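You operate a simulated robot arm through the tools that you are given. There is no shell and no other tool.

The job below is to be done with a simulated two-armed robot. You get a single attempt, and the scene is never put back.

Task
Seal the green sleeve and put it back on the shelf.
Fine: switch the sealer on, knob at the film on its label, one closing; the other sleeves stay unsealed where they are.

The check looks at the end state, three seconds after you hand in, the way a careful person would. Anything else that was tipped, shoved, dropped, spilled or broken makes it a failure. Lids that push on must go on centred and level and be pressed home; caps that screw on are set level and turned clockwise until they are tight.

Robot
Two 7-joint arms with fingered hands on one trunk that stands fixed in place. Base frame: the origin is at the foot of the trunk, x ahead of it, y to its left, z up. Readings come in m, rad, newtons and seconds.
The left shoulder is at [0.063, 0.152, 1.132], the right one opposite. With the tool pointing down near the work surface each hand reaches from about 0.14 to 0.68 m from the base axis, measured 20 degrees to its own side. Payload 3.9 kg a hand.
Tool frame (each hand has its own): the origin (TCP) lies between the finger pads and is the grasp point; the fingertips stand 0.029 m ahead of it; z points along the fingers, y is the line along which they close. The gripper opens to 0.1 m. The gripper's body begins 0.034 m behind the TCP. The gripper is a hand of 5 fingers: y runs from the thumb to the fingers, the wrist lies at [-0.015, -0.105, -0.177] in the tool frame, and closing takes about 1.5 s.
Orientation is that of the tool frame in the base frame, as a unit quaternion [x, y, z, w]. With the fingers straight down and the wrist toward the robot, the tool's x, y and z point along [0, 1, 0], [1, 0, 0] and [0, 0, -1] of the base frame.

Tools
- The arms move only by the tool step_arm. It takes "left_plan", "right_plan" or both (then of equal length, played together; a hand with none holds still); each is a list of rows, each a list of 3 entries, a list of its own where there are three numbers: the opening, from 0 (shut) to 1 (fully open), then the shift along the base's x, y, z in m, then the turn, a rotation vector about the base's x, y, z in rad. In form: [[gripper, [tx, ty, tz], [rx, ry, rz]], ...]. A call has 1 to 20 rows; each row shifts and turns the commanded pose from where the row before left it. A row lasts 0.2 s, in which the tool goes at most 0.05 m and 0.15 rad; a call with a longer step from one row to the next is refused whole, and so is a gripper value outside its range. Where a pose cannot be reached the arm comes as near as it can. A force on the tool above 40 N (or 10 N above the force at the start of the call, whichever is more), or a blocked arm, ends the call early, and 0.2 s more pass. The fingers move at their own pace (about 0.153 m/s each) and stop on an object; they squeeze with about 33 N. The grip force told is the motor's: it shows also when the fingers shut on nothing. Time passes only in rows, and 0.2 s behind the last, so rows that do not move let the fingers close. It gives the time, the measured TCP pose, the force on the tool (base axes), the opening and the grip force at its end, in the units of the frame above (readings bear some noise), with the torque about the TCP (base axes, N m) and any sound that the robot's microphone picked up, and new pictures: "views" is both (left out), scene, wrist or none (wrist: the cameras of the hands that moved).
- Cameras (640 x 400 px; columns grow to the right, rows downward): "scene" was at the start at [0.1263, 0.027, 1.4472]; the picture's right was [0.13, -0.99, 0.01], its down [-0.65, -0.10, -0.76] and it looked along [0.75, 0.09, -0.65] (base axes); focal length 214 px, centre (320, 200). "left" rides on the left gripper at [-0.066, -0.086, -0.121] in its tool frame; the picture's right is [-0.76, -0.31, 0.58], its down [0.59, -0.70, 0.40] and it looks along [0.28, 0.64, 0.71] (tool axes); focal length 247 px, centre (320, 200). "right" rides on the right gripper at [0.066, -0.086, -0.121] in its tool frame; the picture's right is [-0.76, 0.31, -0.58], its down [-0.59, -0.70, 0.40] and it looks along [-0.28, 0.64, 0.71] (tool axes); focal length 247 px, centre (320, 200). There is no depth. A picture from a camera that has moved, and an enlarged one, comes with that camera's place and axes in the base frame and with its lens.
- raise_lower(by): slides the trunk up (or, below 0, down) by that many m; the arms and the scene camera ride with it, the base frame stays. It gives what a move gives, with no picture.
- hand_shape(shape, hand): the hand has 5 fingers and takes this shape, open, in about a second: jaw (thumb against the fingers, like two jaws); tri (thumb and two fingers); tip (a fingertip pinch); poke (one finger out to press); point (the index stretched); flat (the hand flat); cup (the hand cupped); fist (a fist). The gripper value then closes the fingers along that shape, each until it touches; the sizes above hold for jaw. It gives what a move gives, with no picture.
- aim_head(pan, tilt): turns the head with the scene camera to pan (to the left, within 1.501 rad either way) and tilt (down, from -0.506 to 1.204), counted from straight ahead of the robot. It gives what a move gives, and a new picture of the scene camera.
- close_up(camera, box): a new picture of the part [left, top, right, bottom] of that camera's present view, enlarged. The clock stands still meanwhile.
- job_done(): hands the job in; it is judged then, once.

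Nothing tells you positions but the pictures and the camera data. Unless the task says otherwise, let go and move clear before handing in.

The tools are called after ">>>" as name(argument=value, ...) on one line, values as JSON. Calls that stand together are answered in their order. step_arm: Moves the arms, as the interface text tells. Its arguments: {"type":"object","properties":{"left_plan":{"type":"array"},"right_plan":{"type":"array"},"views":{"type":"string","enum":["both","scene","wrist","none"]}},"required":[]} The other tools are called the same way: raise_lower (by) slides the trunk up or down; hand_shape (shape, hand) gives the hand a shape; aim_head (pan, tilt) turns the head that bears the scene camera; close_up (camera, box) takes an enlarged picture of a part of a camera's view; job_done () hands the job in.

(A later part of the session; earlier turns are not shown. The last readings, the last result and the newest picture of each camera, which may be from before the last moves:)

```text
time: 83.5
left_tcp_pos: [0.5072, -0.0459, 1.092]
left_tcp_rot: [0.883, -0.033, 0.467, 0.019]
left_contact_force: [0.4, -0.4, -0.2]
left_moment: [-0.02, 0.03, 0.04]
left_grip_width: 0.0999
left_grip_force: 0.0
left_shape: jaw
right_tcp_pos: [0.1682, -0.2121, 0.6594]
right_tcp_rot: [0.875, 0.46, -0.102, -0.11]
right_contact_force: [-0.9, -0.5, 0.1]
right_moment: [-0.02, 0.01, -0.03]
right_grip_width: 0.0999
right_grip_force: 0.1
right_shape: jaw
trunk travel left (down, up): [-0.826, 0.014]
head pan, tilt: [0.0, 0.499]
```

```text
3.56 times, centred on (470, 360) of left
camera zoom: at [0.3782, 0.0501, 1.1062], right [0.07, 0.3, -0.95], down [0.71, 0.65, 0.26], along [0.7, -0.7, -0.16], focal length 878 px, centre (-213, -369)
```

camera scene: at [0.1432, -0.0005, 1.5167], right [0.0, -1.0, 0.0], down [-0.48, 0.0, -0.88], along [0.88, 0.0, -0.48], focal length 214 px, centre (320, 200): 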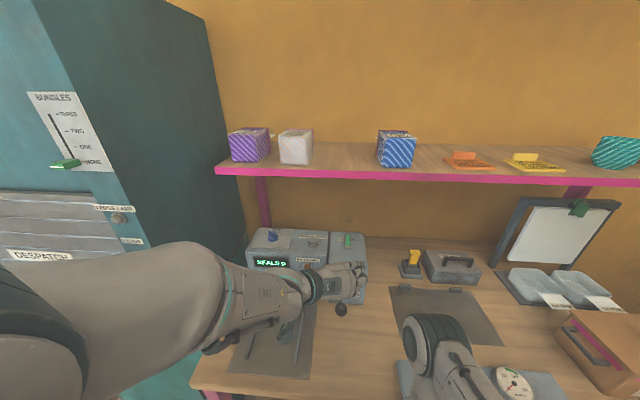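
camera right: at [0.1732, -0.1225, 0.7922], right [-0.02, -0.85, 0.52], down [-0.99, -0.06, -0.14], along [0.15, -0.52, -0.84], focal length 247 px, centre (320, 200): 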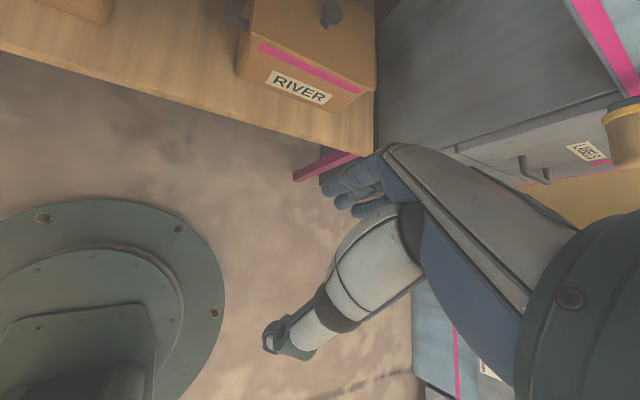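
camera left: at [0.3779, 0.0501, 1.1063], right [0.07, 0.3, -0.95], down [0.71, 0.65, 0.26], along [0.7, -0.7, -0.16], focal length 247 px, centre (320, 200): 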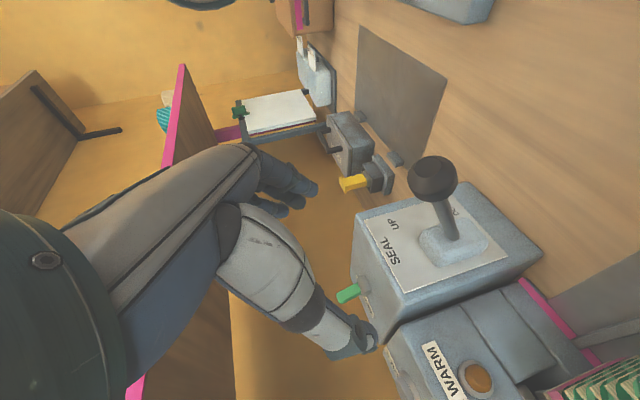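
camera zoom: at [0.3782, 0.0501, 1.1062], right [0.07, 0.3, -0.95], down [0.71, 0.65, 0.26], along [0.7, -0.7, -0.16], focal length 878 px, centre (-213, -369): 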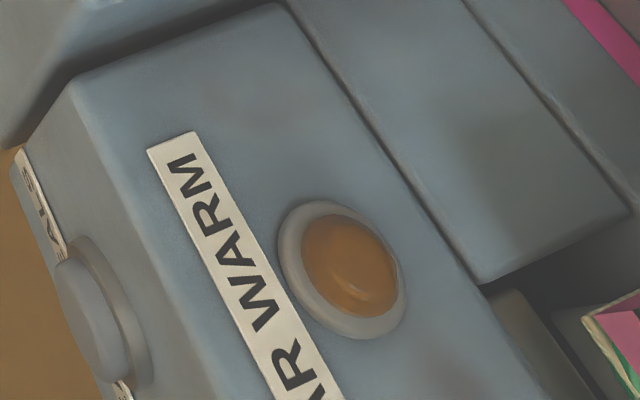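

No change after 53 s. I'll keep waiting; switching it on a minute ago should eventually warm the bar.

>>> step_arm(left_plan=[[1, [0, 0, 0], [0, 0, 0]], [1, [0, 0, 0], [0, 0, 0]], [1, [0, 0, 0], [0, 0, 0]], [1, [0, 0, 0], [0, 0, 0]], [1, [0, 0, 0], [0, 0, 0]], [1, [0, 0, 0], [0, 0, 0]], [1, [0, 0, 0], [0, 0, 0]], [1, [0, 0, 0], [0, 0, 0]], [1, [0, 0, 0], [0, 0, 0]], [1, [0, 0, 0], [0, 0, 0]], [1, [0, 0, 0], [0, 0, 0]], [1, [0, 0, 0], [0, 0, 0]], [1, [0, 0, 0], [0, 0, 0]], [1, [0, 0, 0], [0, 0, 0]], [1, [0, 0, 0], [0, 0, 0]], [1, [0, 0, 0], [0, 0, 0]], [1, [0, 0, 0], [0, 0, 0]], [1, [0, 0, 0], [0, 0, 0]], [1, [0, 0, 0], [0, 0, 0]], [1, [0, 0, 0], [0, 0, 0]]], views="none")

>>> step_arm(left_plan=[[1, [0, 0, 0], [0, 0, 0]], [1, [0, 0, 0], [0, 0, 0]], [1, [0, 0, 0], [0, 0, 0]], [1, [0, 0, 0], [0, 0, 0]], [1, [0, 0, 0], [0, 0, 0]], [1, [0, 0, 0], [0, 0, 0]], [1, [0, 0, 0], [0, 0, 0]], [1, [0, 0, 0], [0, 0, 0]], [1, [0, 0, 0], [0, 0, 0]], [1, [0, 0, 0], [0, 0, 0]], [1, [0, 0, 0], [0, 0, 0]], [1, [0, 0, 0], [0, 0, 0]], [1, [0, 0, 0], [0, 0, 0]], [1, [0, 0, 0], [0, 0, 0]], [1, [0, 0, 0], [0, 0, 0]], [1, [0, 0, 0], [0, 0, 0]], [1, [0, 0, 0], [0, 0, 0]], [1, [0, 0, 0], [0, 0, 0]], [1, [0, 0, 0], [0, 0, 0]], [1, [0, 0, 0], [0, 0, 0]]], views="none")

>>> step_arm(left_plan=[[1, [0, 0, 0], [0, 0, 0]], [1, [0, 0, 0], [0, 0, 0]], [1, [0, 0, 0], [0, 0, 0]], [1, [0, 0, 0], [0, 0, 0]], [1, [0, 0, 0], [0, 0, 0]], [1, [0, 0, 0], [0, 0, 0]], [1, [0, 0, 0], [0, 0, 0]], [1, [0, 0, 0], [0, 0, 0]], [1, [0, 0, 0], [0, 0, 0]], [1, [0, 0, 0], [0, 0, 0]], [1, [0, 0, 0], [0, 0, 0]], [1, [0, 0, 0], [0, 0, 0]], [1, [0, 0, 0], [0, 0, 0]], [1, [0, 0, 0], [0, 0, 0]], [1, [0, 0, 0], [0, 0, 0]], [1, [0, 0, 0], [0, 0, 0]], [1, [0, 0, 0], [0, 0, 0]], [1, [0, 0, 0], [0, 0, 0]], [1, [0, 0, 0], [0, 0, 0]], [1, [0, 0, 0], [0, 0, 0]]], views="none")

>>> close_up(camera="left", box=[380, 320, 560, 400])

>>> close_up(camera="scene", box=[230, 220, 390, 320])

```text
time: 87.7
left_tcp_pos: [0.5083, -0.0465, 1.093]
left_tcp_rot: [0.884, -0.033, 0.467, 0.02]
left_contact_force: [-0.5, 0.1, -0.4]
left_moment: [-0.03, 0.03, 0.01]
left_grip_width: 0.0997
left_grip_force: 0.1
left_shape: jaw
right_tcp_pos: [0.169, -0.2133, 0.6572]
right_tcp_rot: [0.876, 0.459, -0.102, -0.11]
right_contact_force: [0.0, -1.0, 0.1]
right_moment: [-0.03, 0.03, -0.02]
right_grip_width: 0.1002
right_grip_force: 0.0
right_shape: jaw
trunk travel left (down, up): [-0.826, 0.014]
head pan, tilt: [0.0, 0.499]
```

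```text
time: 91.9
left_tcp_pos: [0.5073, -0.0453, 1.0922]
left_tcp_rot: [0.883, -0.033, 0.468, 0.02]
left_contact_force: [-0.7, -0.3, 0.3]
left_moment: [0.02, 0.01, -0.01]
left_grip_width: 0.1
left_grip_force: 0.1
left_shape: jaw
right_tcp_pos: [0.1688, -0.213, 0.659]
right_tcp_rot: [0.876, 0.459, -0.102, -0.11]
right_contact_force: [0.2, 0.5, -1.1]
right_moment: [0.0, 0.0, -0.01]
right_grip_width: 0.1002
right_grip_force: 0.1
right_shape: jaw
trunk travel left (down, up): [-0.826, 0.014]
head pan, tilt: [0.0, 0.499]
```

```text
time: 96.1
left_tcp_pos: [0.5073, -0.0455, 1.0916]
left_tcp_rot: [0.884, -0.033, 0.467, 0.019]
left_contact_force: [0.6, -0.2, 0.4]
left_moment: [-0.01, 0.0, 0.02]
left_grip_width: 0.0998
left_grip_force: 0.2
left_shape: jaw
right_tcp_pos: [0.1693, -0.2123, 0.6593]
right_tcp_rot: [0.876, 0.459, -0.102, -0.11]
right_contact_force: [0.0, 0.0, 0.7]
right_moment: [-0.03, -0.02, 0.01]
right_grip_width: 0.1001
right_grip_force: 0.1
right_shape: jaw
trunk travel left (down, up): [-0.826, 0.014]
head pan, tilt: [0.0, 0.499]
```

```text
3.56 times, centred on (470, 360) of left
camera zoom: at [0.3782, 0.0501, 1.1062], right [0.07, 0.3, -0.95], down [0.71, 0.65, 0.26], along [0.7, -0.7, -0.16], focal length 878 px, centre (-213, -369)
```

zoom: 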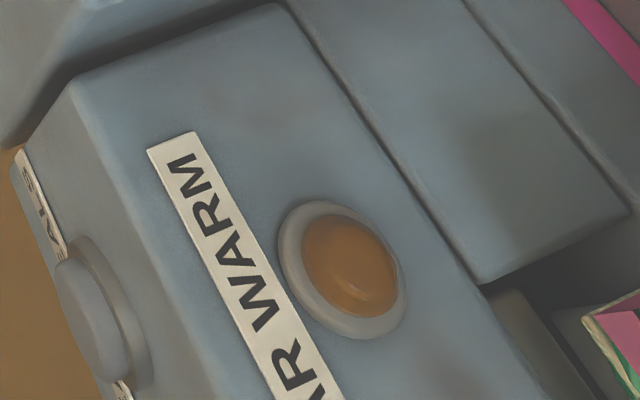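

```text
4.00 times, centred on (310, 270) of scene
camera zoom: at [0.1435, -0.0011, 1.5166], right [0.0, -1.0, 0.0], down [-0.48, 0.0, -0.88], along [0.88, 0.0, -0.48], focal length 858 px, centre (360, -80)
```

zoom: 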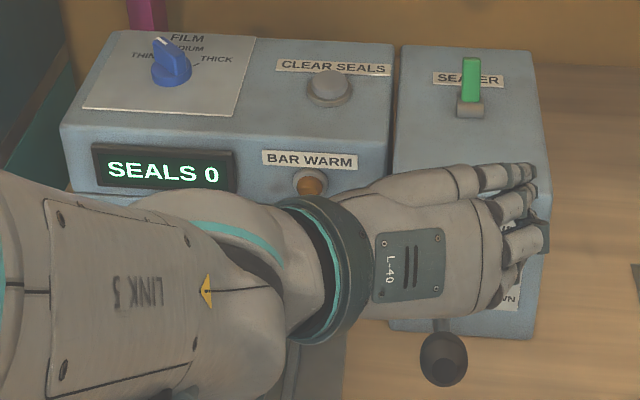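

Over 65 s and the lamp hasn't changed, so it probably works during the closing itself. I'll lower the open hand around the lever ball, without moving the lever, and recheck.

>>> step_arm(left_plan=[[1, [-0.004, -0.009, -0.025], [0, 0, 0]], [1, [-0.005, 0, -0.025], [0, 0, 0]], [1, [-0.004, 0, -0.017], [0, 0, 0]], [1, [-0.004, 0, -0.012], [0, 0, 0]]], views="both")

>>> close_up(camera="scene", box=[290, 230, 418, 310])

```text
time: 97.1
left_tcp_pos: [0.4974, -0.0572, 1.0369]
left_tcp_rot: [0.879, -0.016, 0.476, 0.039]
left_contact_force: [0.5, -0.8, 0.0]
left_moment: [0.0, 0.02, 0.01]
left_grip_width: 0.0998
left_grip_force: 0.0
left_shape: jaw
right_tcp_pos: [0.1697, -0.213, 0.6579]
right_tcp_rot: [0.876, 0.459, -0.101, -0.11]
right_contact_force: [-0.1, 0.4, -0.5]
right_moment: [-0.04, -0.02, -0.01]
right_grip_width: 0.1001
right_grip_force: 0.1
right_shape: jaw
trunk travel left (down, up): [-0.826, 0.014]
head pan, tilt: [0.0, 0.499]
camera scene: at [0.1441, -0.0013, 1.5166], right [0.0, -1.0, 0.0], down [-0.48, 0.0, -0.88], along [0.88, 0.0, -0.48], focal length 214 px, centre (320, 200)
camera left: at [0.3665, 0.0366, 1.0433], right [0.09, 0.25, -0.96], down [0.7, 0.67, 0.24], along [0.71, -0.7, -0.11], focal length 247 px, centre (320, 200)
```

scene: 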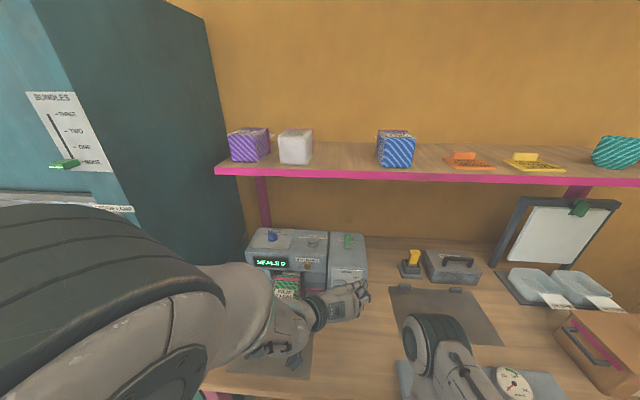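
left: 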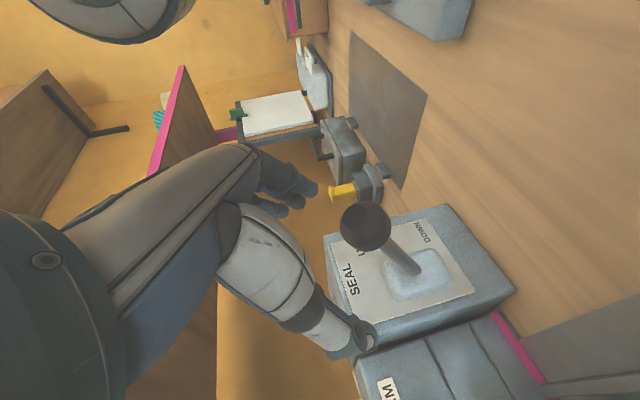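

```text
5.00 times, centred on (354, 270) of scene
camera zoom: at [0.1441, -0.0013, 1.5166], right [0.0, -1.0, 0.0], down [-0.48, 0.0, -0.88], along [0.88, 0.0, -0.48], focal length 1072 px, centre (150, -150)
```

zoom: 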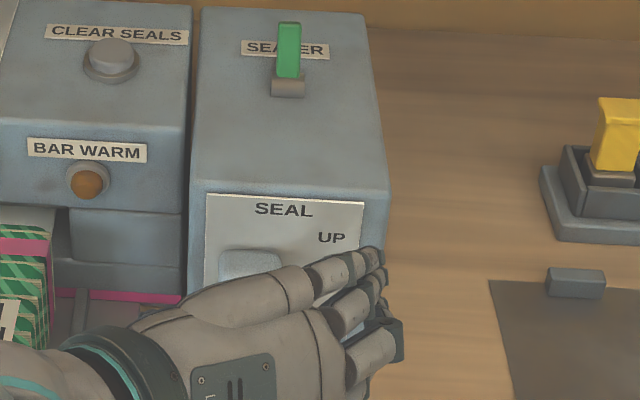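

>>> step_arm(left_plan=[[1, [0, 0, 0], [0, 0, 0]], [1, [0, 0, 0], [0, 0, 0]]], views="wrist")

```text
time: 97.7
left_tcp_pos: [0.4976, -0.0552, 1.035]
left_tcp_rot: [0.88, -0.014, 0.474, 0.038]
left_contact_force: [0.1, 1.0, -0.4]
left_moment: [0.0, -0.01, 0.01]
left_grip_width: 0.0998
left_grip_force: 0.0
left_shape: jaw
right_tcp_pos: [0.1686, -0.2129, 0.6589]
right_tcp_rot: [0.876, 0.459, -0.101, -0.11]
right_contact_force: [1.0, -0.8, 0.6]
right_moment: [0.03, 0.01, -0.03]
right_grip_width: 0.1003
right_grip_force: 0.1
right_shape: jaw
trunk travel left (down, up): [-0.826, 0.014]
head pan, tilt: [0.0, 0.499]
camera left: at [0.3662, 0.0383, 1.0417], right [0.08, 0.25, -0.96], down [0.7, 0.68, 0.24], along [0.71, -0.69, -0.12], focal length 247 px, centre (320, 200)
```

left: 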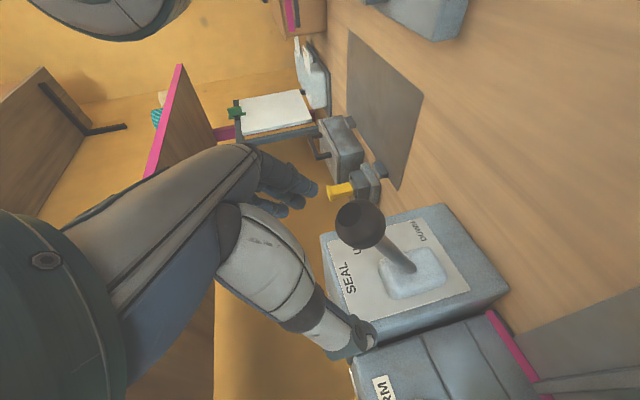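

>>> step_arm(left_plan=[[1, [0, 0, -0.01], [0, 0, 0]], [1, [0, 0, -0.01], [0, 0, 0]]], views="both")

```text
time: 98.5
left_tcp_pos: [0.5016, -0.0561, 1.0239]
left_tcp_rot: [0.877, -0.006, 0.479, 0.045]
left_contact_force: [0.0, 0.2, -0.1]
left_moment: [0.04, -0.01, -0.02]
left_grip_width: 0.1003
left_grip_force: 0.1
left_shape: jaw
right_tcp_pos: [0.1703, -0.2115, 0.6589]
right_tcp_rot: [0.876, 0.459, -0.101, -0.108]
right_contact_force: [0.3, -0.2, -0.1]
right_moment: [0.01, 0.0, -0.02]
right_grip_width: 0.1
right_grip_force: 0.1
right_shape: jaw
trunk travel left (down, up): [-0.826, 0.014]
head pan, tilt: [0.0, 0.499]
stopped in row 2 (left hand): the arm was blocked; the commanded pose is now the measured one
camera scene: at [0.1431, -0.0011, 1.5167], right [0.0, -1.0, 0.0], down [-0.48, 0.0, -0.88], along [0.88, 0.0, -0.48], focal length 214 px, centre (320, 200)
camera left: at [0.3698, 0.0364, 1.0272], right [0.09, 0.23, -0.97], down [0.69, 0.69, 0.23], along [0.72, -0.69, -0.1], focal length 247 px, centre (320, 200)
```

scene: 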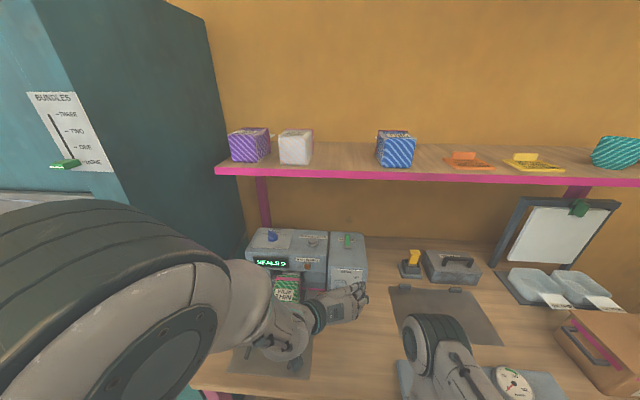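
left: 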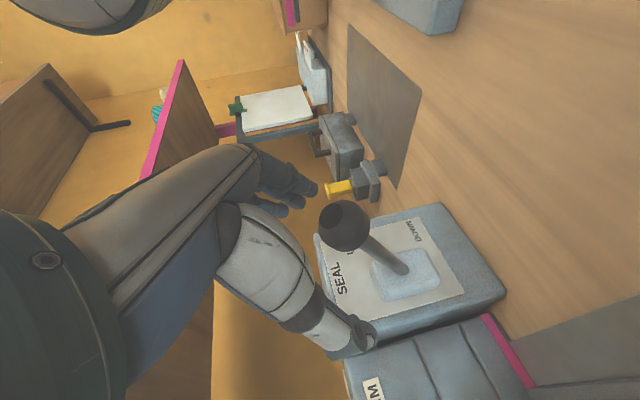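

The arm folds against itself in this pose, so a steeper hand pitch will put the wrist further out. I'll lift, pitch down to about 62°, and come over the ball again.

>>> step_arm(left_plan=[[1, [0, 0.005, 0.03], [0, 0, 0]], [1, [0.01, 0.005, 0.04], [0, 0, 0]], [1, [0.01, 0, 0.02], [-0.04, 0.12, -0.02]], [1, [0, 0, 0.01], [-0.04, 0.12, -0.02]], [1, [0, 0, 0], [0, 0.13, 0]], [1, [0, 0, 0], [0, 0.13, 0]]], views="both")

```text
time: 99.9
left_tcp_pos: [0.5217, -0.0492, 1.1204]
left_tcp_rot: [0.965, 0.009, 0.245, 0.087]
left_contact_force: [-0.8, -0.4, 0.0]
left_moment: [-0.01, 0.02, 0.0]
left_grip_width: 0.1
left_grip_force: 0.1
left_shape: jaw
right_tcp_pos: [0.1695, -0.213, 0.6568]
right_tcp_rot: [0.876, 0.459, -0.1, -0.111]
right_contact_force: [0.7, -0.1, 0.4]
right_moment: [0.01, 0.0, -0.03]
right_grip_width: 0.1001
right_grip_force: 0.1
right_shape: jaw
trunk travel left (down, up): [-0.826, 0.014]
head pan, tilt: [0.0, 0.499]
camera scene: at [0.1433, -0.0036, 1.5166], right [0.0, -1.0, 0.0], down [-0.48, 0.0, -0.88], along [0.88, 0.0, -0.48], focal length 214 px, centre (320, 200)
camera left: at [0.4083, 0.051, 1.1796], right [-0.38, 0.16, -0.91], down [0.73, 0.66, -0.19], along [0.57, -0.73, -0.37], focal length 247 px, centre (320, 200)
```

scene: 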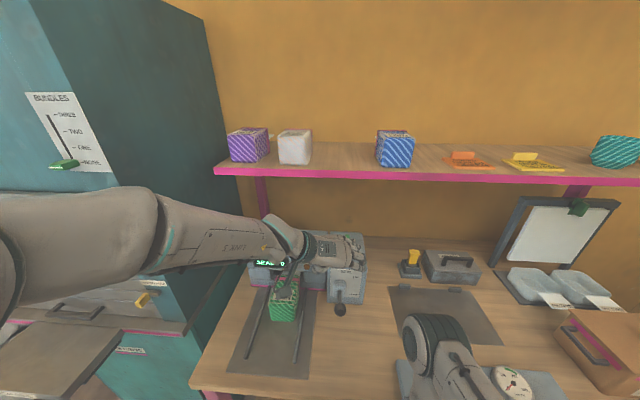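
left: 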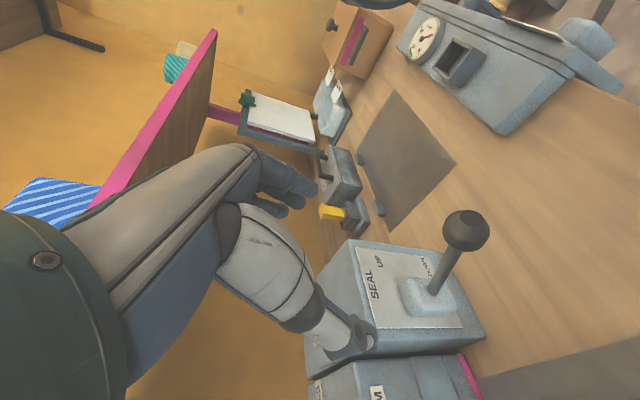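

Good, much more room here. I'll remove the small roll, line up over the ball and lower around it.

>>> step_arm(left_plan=[[1, [-0.012, -0.002, -0.015], [0.086, 0, 0]], [1, [-0.012, -0.002, -0.02], [0.086, 0, 0]], [1, [-0.006, -0.001, -0.03], [0, 0, 0]], [1, [0, 0, -0.025], [0, 0, 0]]], views="both")

>>> close_up(camera="scene", box=[270, 230, 398, 330])

```text
time: 100.9
left_tcp_pos: [0.4897, -0.0529, 1.0294]
left_tcp_rot: [0.97, -0.012, 0.245, 0.003]
left_contact_force: [-0.2, 0.0, -0.1]
left_moment: [0.0, 0.03, 0.0]
left_grip_width: 0.1
left_grip_force: 0.1
left_shape: jaw
right_tcp_pos: [0.1698, -0.2137, 0.6574]
right_tcp_rot: [0.875, 0.46, -0.102, -0.11]
right_contact_force: [-0.5, 0.5, 0.0]
right_moment: [-0.03, 0.01, -0.01]
right_grip_width: 0.1
right_grip_force: 0.0
right_shape: jaw
trunk travel left (down, up): [-0.826, 0.014]
head pan, tilt: [0.0, 0.499]
camera scene: at [0.144, -0.0023, 1.5166], right [0.0, -1.0, 0.0], down [-0.48, 0.0, -0.88], along [0.88, 0.0, -0.48], focal length 214 px, centre (320, 200)
camera left: at [0.3774, 0.0348, 1.1052], right [-0.38, 0.32, -0.87], down [0.72, 0.69, -0.07], along [0.57, -0.66, -0.49], focal length 247 px, centre (320, 200)
```

scene: 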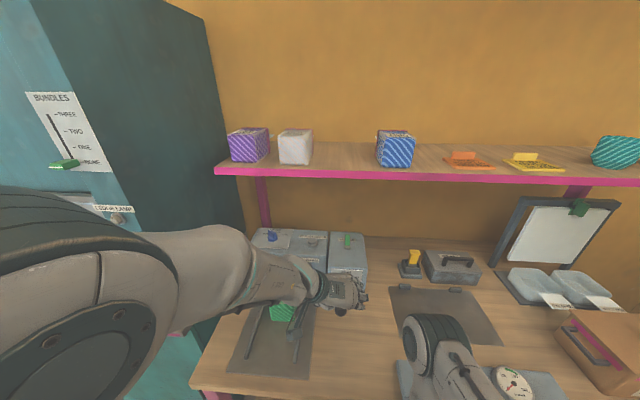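
left: 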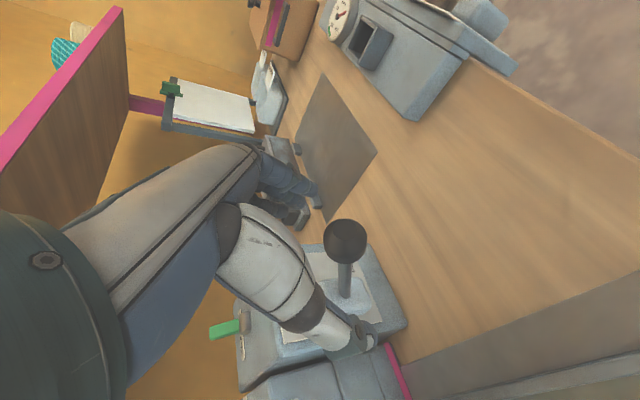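

```text
4.00 times, centred on (334, 280) of scene
camera zoom: at [0.144, -0.0023, 1.5166], right [0.0, -1.0, 0.0], down [-0.48, 0.0, -0.88], along [0.88, 0.0, -0.48], focal length 858 px, centre (264, -120)
```

zoom: 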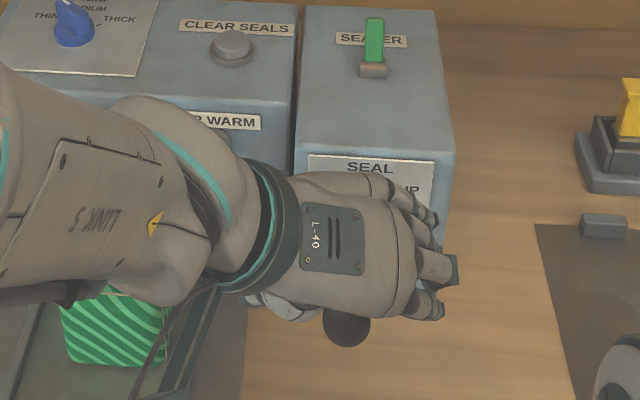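

The ball lies right between thumb and fingers. Lowering the last bit and closing on it.

>>> step_arm(left_plan=[[1, [0, -0.001, -0.014], [0, 0, 0]], [0.7, [0, 0, 0], [0, 0, 0]], [0.5, [0, 0, 0], [0, 0, 0]], [0.3, [0, 0, 0], [0, 0, 0]], [0.2, [0, 0, 0], [0, 0, 0]], [0.1, [0, 0, 0], [0, 0, 0]], [0.1, [0, 0, 0], [0, 0, 0]]], views="both")

>>> close_up(camera="scene", box=[230, 220, 390, 330])

```text
time: 102.5
left_tcp_pos: [0.4905, -0.0524, 1.0162]
left_tcp_rot: [0.969, -0.011, 0.245, 0.004]
left_contact_force: [3.8, 0.8, -1.7]
left_moment: [-0.08, -0.05, 0.01]
left_grip_width: 0.0137
left_grip_force: 33.0
left_shape: jaw
right_tcp_pos: [0.1707, -0.2127, 0.6577]
right_tcp_rot: [0.875, 0.46, -0.102, -0.109]
right_contact_force: [0.5, -0.9, 0.0]
right_moment: [0.01, -0.01, 0.0]
right_grip_width: 0.1
right_grip_force: 0.1
right_shape: jaw
trunk travel left (down, up): [-0.826, 0.014]
head pan, tilt: [0.0, 0.499]
camera scene: at [0.1447, -0.0013, 1.5165], right [0.0, -1.0, 0.0], down [-0.48, 0.0, -0.88], along [0.88, 0.0, -0.48], focal length 214 px, centre (320, 200)
camera left: at [0.3786, 0.0348, 1.0913], right [-0.38, 0.32, -0.87], down [0.72, 0.69, -0.07], along [0.57, -0.66, -0.49], focal length 247 px, centre (320, 200)
```

scene: 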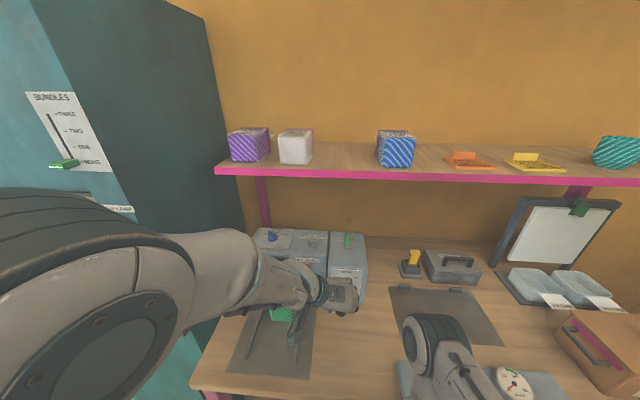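
left: 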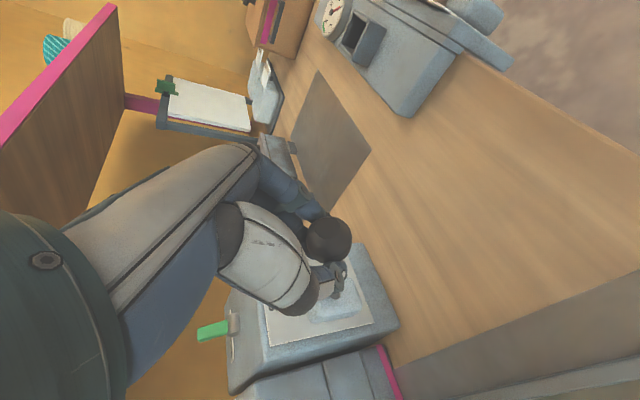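

```text
3.64 times, centred on (310, 275) of scene
camera zoom: at [0.1447, -0.0013, 1.5165], right [0.0, -1.0, 0.0], down [-0.48, 0.0, -0.88], along [0.88, 0.0, -0.48], focal length 780 px, centre (356, -73)
```

zoom: 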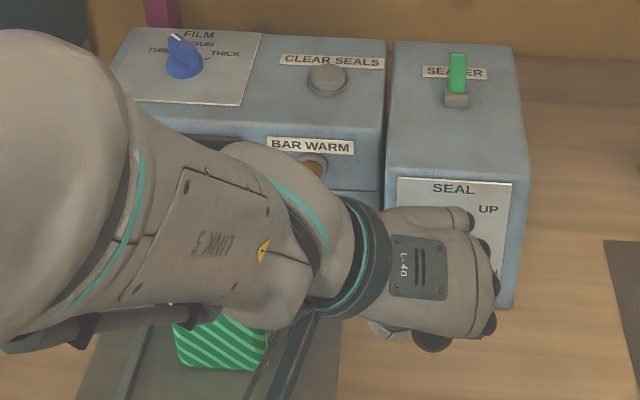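

The hand closed around the rod just behind the ball. The lamp stays dull after 72 s of power, so I take it that it responds to the closing. I'll now bring the lever down along its arc, gradually.

>>> step_arm(left_plan=[[0.1, [-0.006, 0, -0.013], [0, 0, 0]], [0.1, [-0.006, 0, -0.013], [0, 0, 0]], [0.1, [-0.004, 0, -0.013], [0, 0, 0]], [0.1, [-0.003, 0, -0.012], [0, 0, 0]]], views="both")

>>> close_up(camera="left", box=[240, 180, 400, 400])

```text
time: 103.5
left_tcp_pos: [0.4754, -0.0526, 0.9668]
left_tcp_rot: [0.969, -0.011, 0.247, 0.005]
left_contact_force: [14.5, -1.7, 12.8]
left_moment: [-0.15, -0.83, -0.08]
left_grip_width: 0.0143
left_grip_force: 32.7
left_shape: jaw
right_tcp_pos: [0.1691, -0.2123, 0.6591]
right_tcp_rot: [0.875, 0.46, -0.102, -0.11]
right_contact_force: [0.9, -0.7, 0.1]
right_moment: [0.01, -0.02, 0.03]
right_grip_width: 0.0998
right_grip_force: 0.1
right_shape: jaw
trunk travel left (down, up): [-0.826, 0.014]
head pan, tilt: [0.0, 0.499]
camera scene: at [0.1451, -0.0014, 1.5166], right [0.0, -1.0, 0.0], down [-0.48, 0.0, -0.88], along [0.88, 0.0, -0.48], focal length 214 px, centre (320, 200)
camera left: at [0.3617, 0.035, 1.0416], right [-0.38, 0.31, -0.87], down [0.72, 0.69, -0.07], along [0.57, -0.66, -0.49], focal length 247 px, centre (320, 200)
```

scene: 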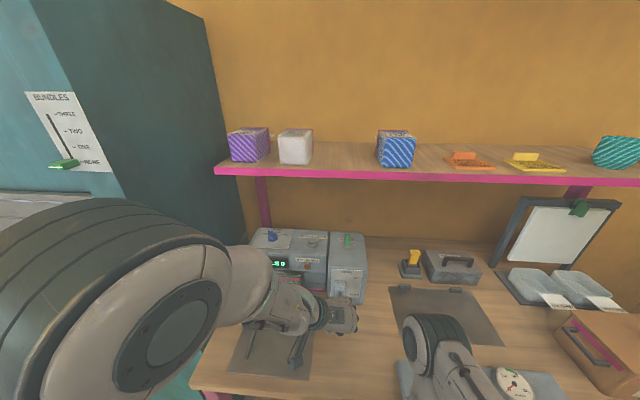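
left: 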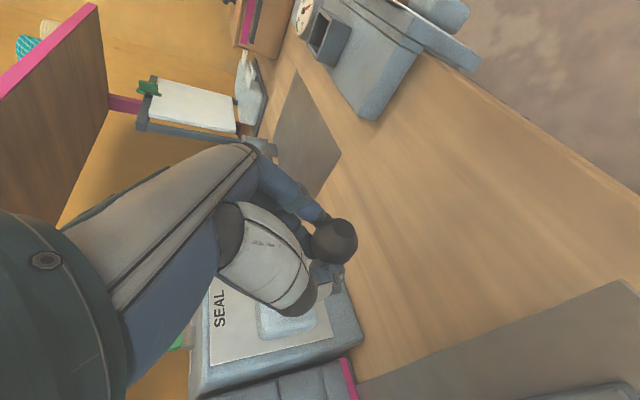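

```text
1.82 times, centred on (320, 290) of left
camera zoom: at [0.3617, 0.035, 1.0416], right [-0.38, 0.31, -0.87], down [0.72, 0.69, -0.07], along [0.57, -0.66, -0.49], focal length 449 px, centre (320, 36)
```

zoom: 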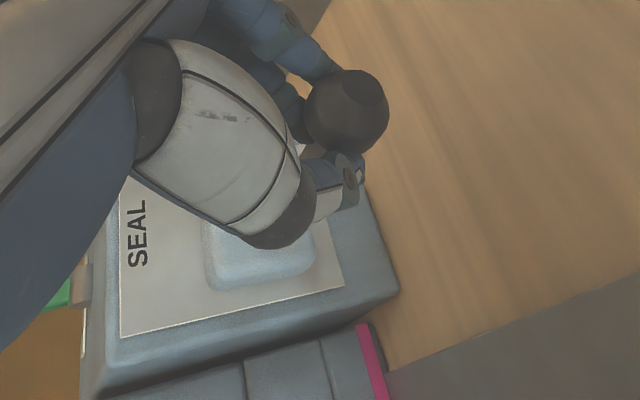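

The lever is following; the pull in x says my arc bulges slightly too far out, so I'll continue down while easing forward.

>>> step_arm(left_plan=[[0.1, [0.004, 0, -0.012], [0, 0, 0]], [0.1, [0.003, 0, -0.012], [0, 0, 0]], [0.1, [0.003, 0, -0.012], [0, 0, 0]]], views="wrist")

>>> close_up(camera="scene", box=[230, 220, 390, 330])

```text
time: 104.3
left_tcp_pos: [0.4835, -0.0534, 0.9403]
left_tcp_rot: [0.968, -0.004, 0.25, 0.015]
left_contact_force: [-13.0, -3.7, 16.2]
left_moment: [-0.06, -0.17, -0.08]
left_grip_width: 0.0134
left_grip_force: 33.0
left_shape: jaw
right_tcp_pos: [0.1677, -0.2124, 0.6589]
right_tcp_rot: [0.876, 0.46, -0.1, -0.11]
right_contact_force: [0.6, 0.4, 1.1]
right_moment: [-0.03, 0.0, 0.0]
right_grip_width: 0.0999
right_grip_force: 0.0
right_shape: jaw
trunk travel left (down, up): [-0.826, 0.014]
head pan, tilt: [0.0, 0.499]
camera left: at [0.3695, 0.0345, 1.0124], right [-0.38, 0.29, -0.88], down [0.72, 0.69, -0.08], along [0.58, -0.66, -0.47], focal length 247 px, centre (320, 200)
```

left: 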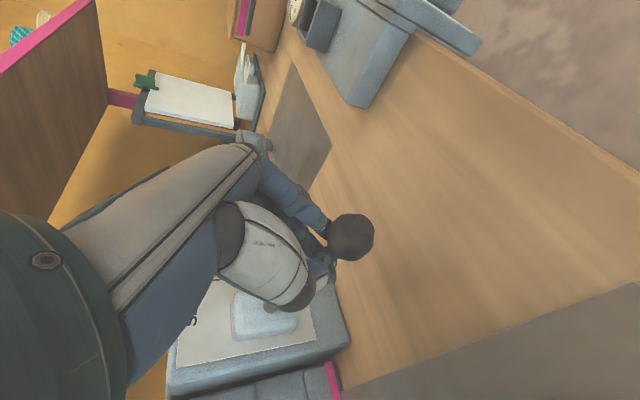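

```text
3.64 times, centred on (310, 275) of scene
camera zoom: at [0.1394, -0.0018, 1.5171], right [0.0, -1.0, 0.0], down [-0.48, 0.0, -0.88], along [0.88, 0.0, -0.48], focal length 780 px, centre (356, -73)
```

zoom: 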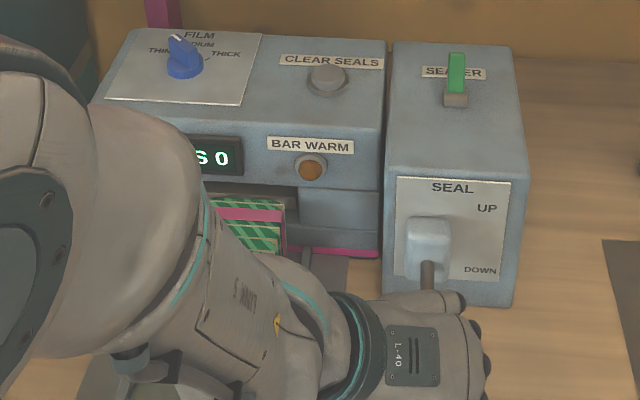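

>>> step_arm(left_plan=[[0.1, [-0.004, 0, -0.011], [0, 0, 0]], [0.1, [0, 0, -0.011], [0, 0, 0]], [0.1, [0.001, 0, -0.01], [0, 0, 0]]], views="wrist")

>>> close_up(camera="scene", box=[230, 220, 390, 330])

```text
time: 105.1
left_tcp_pos: [0.4891, -0.0545, 0.9143]
left_tcp_rot: [0.967, 0.008, 0.253, 0.022]
left_contact_force: [5.7, -8.8, 29.7]
left_moment: [-0.21, -0.97, -0.09]
left_grip_width: 0.0132
left_grip_force: 32.4
left_shape: jaw
right_tcp_pos: [0.1673, -0.2132, 0.6587]
right_tcp_rot: [0.876, 0.459, -0.1, -0.109]
right_contact_force: [0.0, 0.1, 0.2]
right_moment: [0.02, 0.0, -0.04]
right_grip_width: 0.1003
right_grip_force: 0.1
right_shape: jaw
trunk travel left (down, up): [-0.826, 0.014]
head pan, tilt: [0.0, 0.499]
camera left: at [0.3728, 0.0335, 0.9845], right [-0.38, 0.26, -0.89], down [0.71, 0.7, -0.09], along [0.6, -0.66, -0.45], focal length 247 px, centre (320, 200)
```

left: 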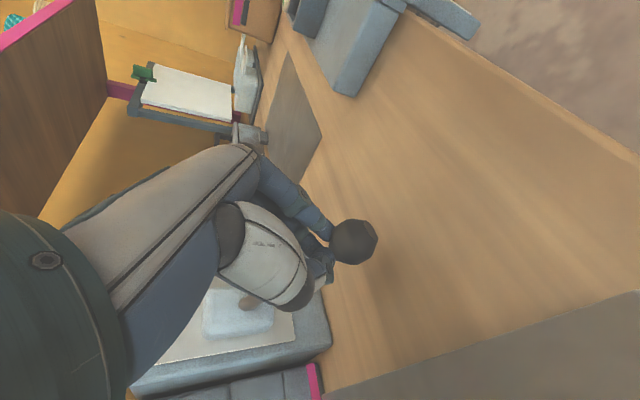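

```text
3.64 times, centred on (310, 275) of scene
camera zoom: at [0.1402, -0.0027, 1.5173], right [0.0, -1.0, 0.0], down [-0.48, 0.0, -0.88], along [0.88, 0.0, -0.48], focal length 780 px, centre (356, -73)
```

zoom: 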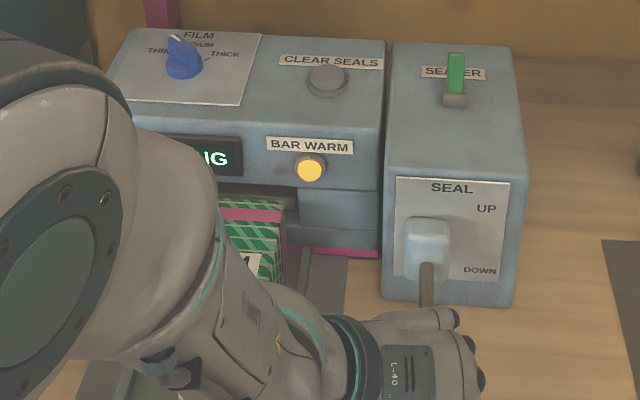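

The lamp lit and the display reads "…NG" (SEALING): the bar is closing on the mouth. I'll hold the lever here and watch.

>>> step_arm(left_plan=[[0.1, [0, 0, 0], [0, 0, 0]], [0.1, [0, 0, 0], [0, 0, 0]], [0.1, [0, 0, 0], [0, 0, 0]], [0.1, [0, 0, 0], [0, 0, 0]], [0.1, [0, 0, 0], [0, 0, 0]]], views="none")

>>> close_up(camera="scene", box=[230, 220, 390, 330])

```text
time: 106.3
left_tcp_pos: [0.4886, -0.0546, 0.9119]
left_tcp_rot: [0.968, 0.008, 0.25, 0.021]
left_contact_force: [10.8, -17.6, 32.5]
left_moment: [-0.5, -0.82, -0.26]
left_grip_width: 0.0115
left_grip_force: 32.3
left_shape: jaw
right_tcp_pos: [0.1681, -0.2148, 0.6582]
right_tcp_rot: [0.876, 0.46, -0.1, -0.111]
right_contact_force: [-0.1, -0.6, 0.4]
right_moment: [0.05, -0.03, -0.01]
right_grip_width: 0.0999
right_grip_force: 0.0
right_shape: jaw
trunk travel left (down, up): [-0.826, 0.014]
head pan, tilt: [0.0, 0.499]
```

```text
3.64 times, centred on (310, 275) of scene
camera zoom: at [0.141, -0.0051, 1.5169], right [0.0, -1.0, 0.0], down [-0.48, 0.0, -0.88], along [0.88, 0.0, -0.48], focal length 780 px, centre (356, -73)
```

zoom: 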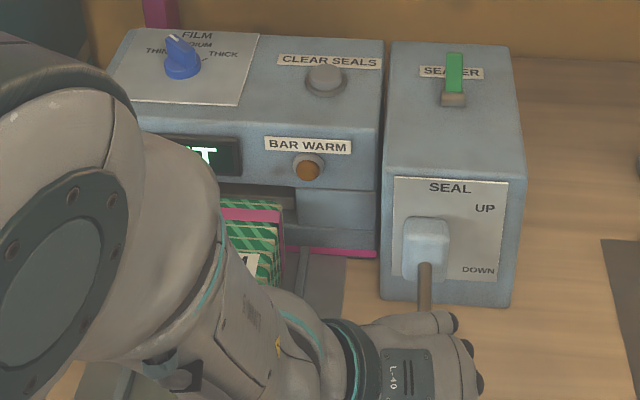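

The lamp went out and the display changed (likely "LIFT"). One closing is done, so I'll raise the lever back along the same arc.

>>> step_arm(left_plan=[[0.1, [0.006, 0, 0.016], [0, 0, 0]], [0.1, [-0.001, 0, 0.014], [0, 0, 0]], [0.1, [-0.001, 0, 0.014], [0, 0, 0]], [0.1, [-0.001, 0, 0.014], [0, 0, 0]]], views="wrist")

>>> close_up(camera="scene", box=[230, 220, 390, 330])

```text
time: 107.3
left_tcp_pos: [0.4798, -0.0556, 0.9568]
left_tcp_rot: [0.969, -0.013, 0.247, 0.004]
left_contact_force: [1.8, -15.4, 12.6]
left_moment: [-0.36, -0.04, -0.08]
left_grip_width: 0.0105
left_grip_force: 33.1
left_shape: jaw
right_tcp_pos: [0.1676, -0.2135, 0.6576]
right_tcp_rot: [0.876, 0.459, -0.1, -0.11]
right_contact_force: [-0.5, -0.3, 0.5]
right_moment: [-0.03, -0.01, 0.01]
right_grip_width: 0.1
right_grip_force: 0.0
right_shape: jaw
trunk travel left (down, up): [-0.826, 0.014]
head pan, tilt: [0.0, 0.499]
camera left: at [0.3685, 0.0334, 1.0319], right [-0.38, 0.32, -0.87], down [0.73, 0.68, -0.07], along [0.57, -0.66, -0.49], focal length 247 px, centre (320, 200)
```

left: 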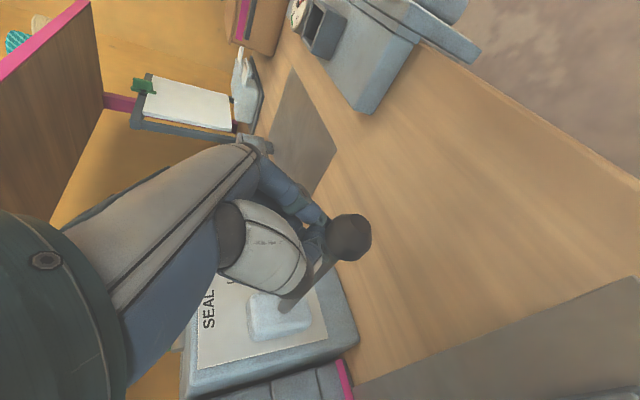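

```text
3.64 times, centred on (310, 275) of scene
camera zoom: at [0.1416, -0.0042, 1.5167], right [0.0, -1.0, 0.0], down [-0.48, 0.0, -0.88], along [0.88, 0.0, -0.48], focal length 780 px, centre (356, -73)
```

zoom: 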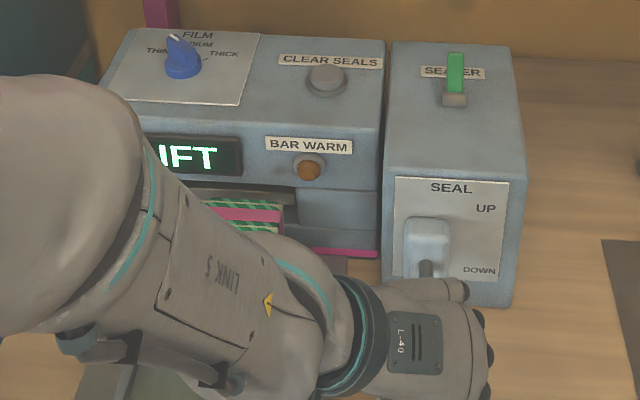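

Display confirms "LIFT". Continuing upward.

>>> step_arm(left_plan=[[0.1, [0, 0, 0.013], [0, 0, 0]], [0.1, [0.001, 0, 0.013], [0, 0, 0]], [0.1, [0.003, 0, 0.013], [0, 0, 0]]], views="wrist")

>>> close_up(camera="left", box=[200, 180, 400, 380])

>>> close_up(camera="scene", box=[230, 220, 390, 330])

```text
time: 108.1
left_tcp_pos: [0.487, -0.0541, 0.9933]
left_tcp_rot: [0.97, -0.012, 0.245, 0.003]
left_contact_force: [9.8, -13.0, 3.4]
left_moment: [-0.26, -0.11, 0.03]
left_grip_width: 0.0096
left_grip_force: 33.0
left_shape: jaw
right_tcp_pos: [0.1702, -0.2137, 0.6573]
right_tcp_rot: [0.875, 0.46, -0.102, -0.111]
right_contact_force: [0.7, 0.5, 0.0]
right_moment: [0.02, -0.02, 0.02]
right_grip_width: 0.0999
right_grip_force: 0.1
right_shape: jaw
trunk travel left (down, up): [-0.826, 0.014]
head pan, tilt: [0.0, 0.499]
camera left: at [0.3742, 0.0336, 1.069], right [-0.38, 0.32, -0.87], down [0.72, 0.69, -0.07], along [0.57, -0.66, -0.49], focal length 247 px, centre (320, 200)
```

left: 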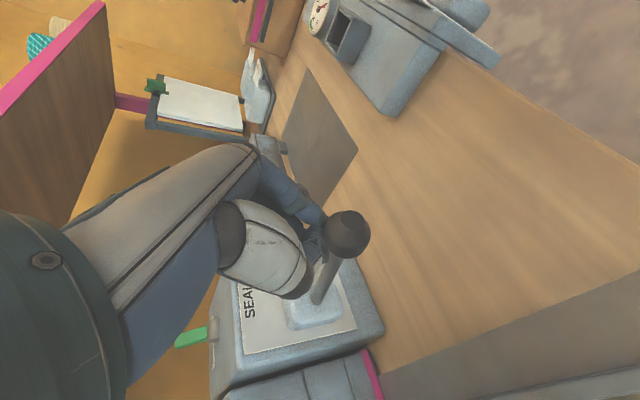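

```text
2.00 times, centred on (300, 280) of left
camera zoom: at [0.3742, 0.0336, 1.069], right [-0.38, 0.32, -0.87], down [0.72, 0.69, -0.07], along [0.57, -0.66, -0.49], focal length 494 px, centre (360, 40)
```

zoom: 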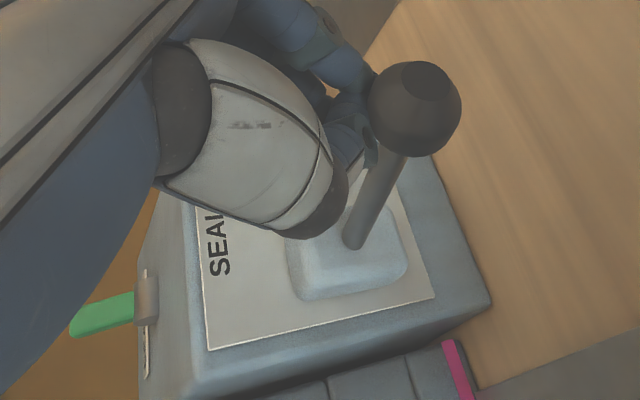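

```text
3.64 times, centred on (310, 275) of scene
camera zoom: at [0.145, -0.004, 1.5164], right [0.0, -1.0, 0.0], down [-0.48, 0.0, -0.88], along [0.88, 0.0, -0.48], focal length 780 px, centre (356, -73)
```

zoom: 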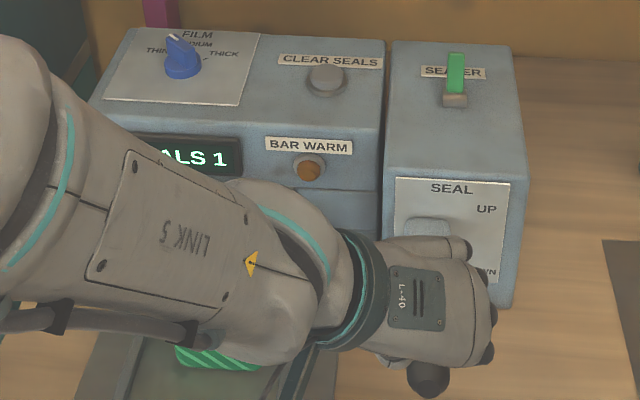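

The display reads SEALS 1. The lever springs up by itself, following the hand resting on its rod, so I'll lift the hand away upward.

>>> step_arm(left_plan=[[0.1, [0.001, 0, 0.01], [0, 0, 0]], [0.1, [0.001, 0, 0.01], [0, 0, 0]], [0.1, [0, 0, 0.015], [0, 0, 0]]], views="wrist")

>>> close_up(camera="left", box=[200, 180, 400, 380])

```text
time: 108.9
left_tcp_pos: [0.4856, -0.0555, 1.0294]
left_tcp_rot: [0.969, -0.012, 0.245, 0.003]
left_contact_force: [2.0, -3.4, 1.7]
left_moment: [-0.12, -0.09, 0.01]
left_grip_width: 0.0097
left_grip_force: 33.0
left_shape: jaw
right_tcp_pos: [0.1686, -0.2126, 0.6587]
right_tcp_rot: [0.876, 0.46, -0.101, -0.11]
right_contact_force: [0.4, 0.1, -0.1]
right_moment: [0.01, -0.03, 0.0]
right_grip_width: 0.1002
right_grip_force: 0.1
right_shape: jaw
trunk travel left (down, up): [-0.826, 0.014]
head pan, tilt: [0.0, 0.499]
camera left: at [0.3739, 0.034, 1.1053], right [-0.38, 0.32, -0.87], down [0.72, 0.69, -0.07], along [0.57, -0.66, -0.49], focal length 247 px, centre (320, 200)
```

left: 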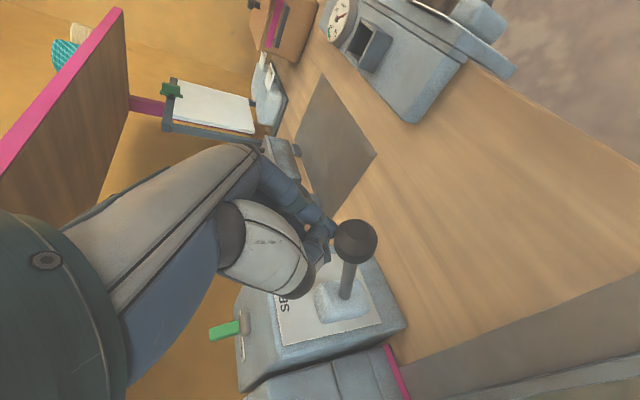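

```text
2.00 times, centred on (300, 280) of left
camera zoom: at [0.3739, 0.034, 1.1053], right [-0.38, 0.32, -0.87], down [0.72, 0.69, -0.07], along [0.57, -0.66, -0.49], focal length 494 px, centre (360, 40)
```

zoom: 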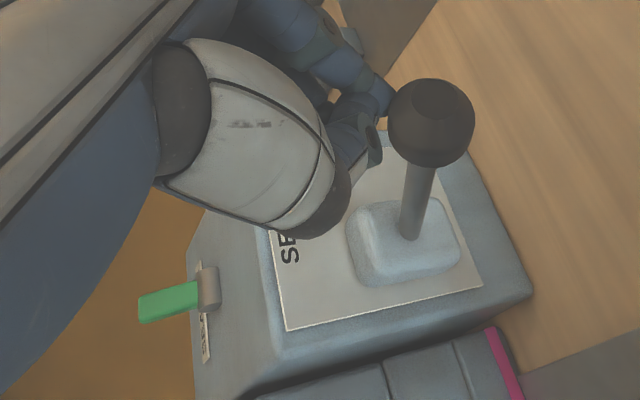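

>>> step_arm(left_plan=[[0.1, [0, 0, 0.02], [0, 0, 0]], [0.1, [0, 0, 0.03], [0, 0, 0]], [0.6, [0, 0.01, 0.03], [0, 0, 0]], [1, [0.01, 0.02, 0.03], [0, 0, 0]]], views="both")

>>> close_up(camera="left", box=[320, 180, 560, 400])

>>> close_up(camera="scene", box=[230, 220, 390, 330])

```text
time: 109.9
left_tcp_pos: [0.4979, -0.0193, 1.141]
left_tcp_rot: [0.969, -0.012, 0.245, 0.006]
left_contact_force: [0.1, -0.6, -0.4]
left_moment: [0.0, 0.0, -0.02]
left_grip_width: 0.0997
left_grip_force: 0.1
left_shape: jaw
right_tcp_pos: [0.1693, -0.2111, 0.6586]
right_tcp_rot: [0.875, 0.46, -0.102, -0.108]
right_contact_force: [0.1, -0.1, -0.2]
right_moment: [-0.05, -0.03, 0.0]
right_grip_width: 0.0999
right_grip_force: 0.2
right_shape: jaw
trunk travel left (down, up): [-0.826, 0.014]
head pan, tilt: [0.0, 0.499]
camera scene: at [0.1434, 0.0018, 1.5166], right [0.0, -1.0, 0.0], down [-0.48, 0.0, -0.88], along [0.88, 0.0, -0.48], focal length 214 px, centre (320, 200)
camera left: at [0.3841, 0.069, 1.2167], right [-0.39, 0.31, -0.87], down [0.72, 0.69, -0.07], along [0.57, -0.66, -0.49], focal length 247 px, centre (320, 200)
```

scene: 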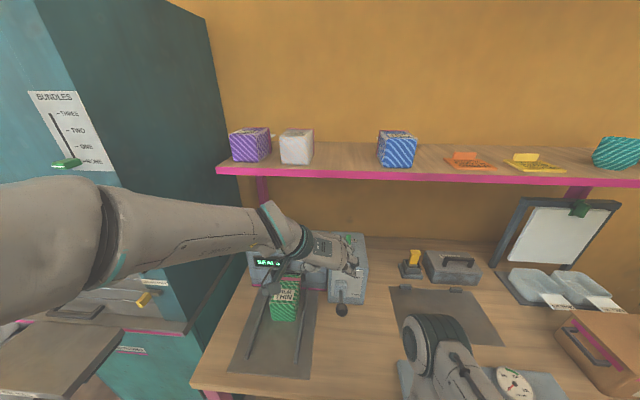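
left: 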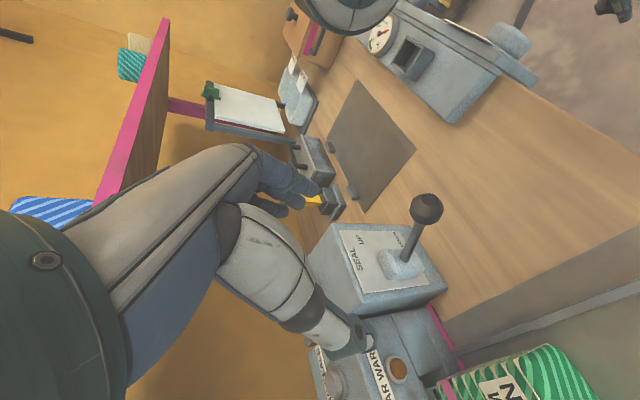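

```text
1.82 times, centred on (440, 290) of left
camera zoom: at [0.3841, 0.069, 1.2167], right [-0.39, 0.31, -0.87], down [0.72, 0.69, -0.07], along [0.57, -0.66, -0.49], focal length 449 px, centre (102, 36)
```

zoom: 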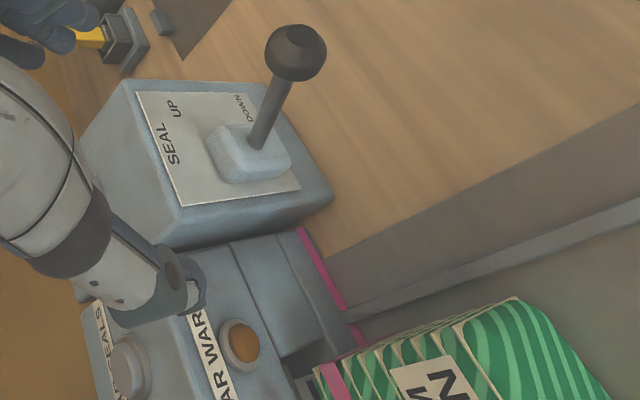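

```text
3.64 times, centred on (310, 275) of scene
camera zoom: at [0.1434, 0.0018, 1.5166], right [0.0, -1.0, 0.0], down [-0.48, 0.0, -0.88], along [0.88, 0.0, -0.48], focal length 780 px, centre (356, -73)
```

zoom: 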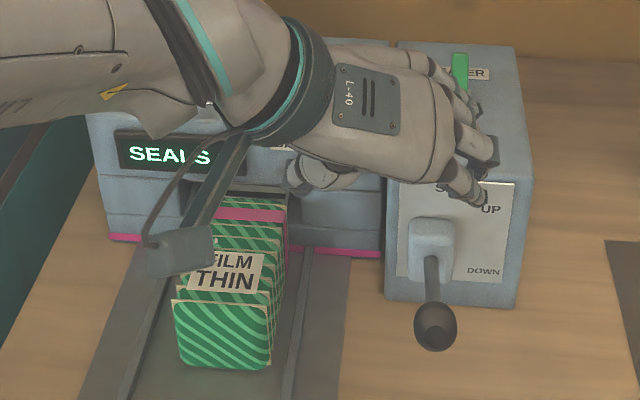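

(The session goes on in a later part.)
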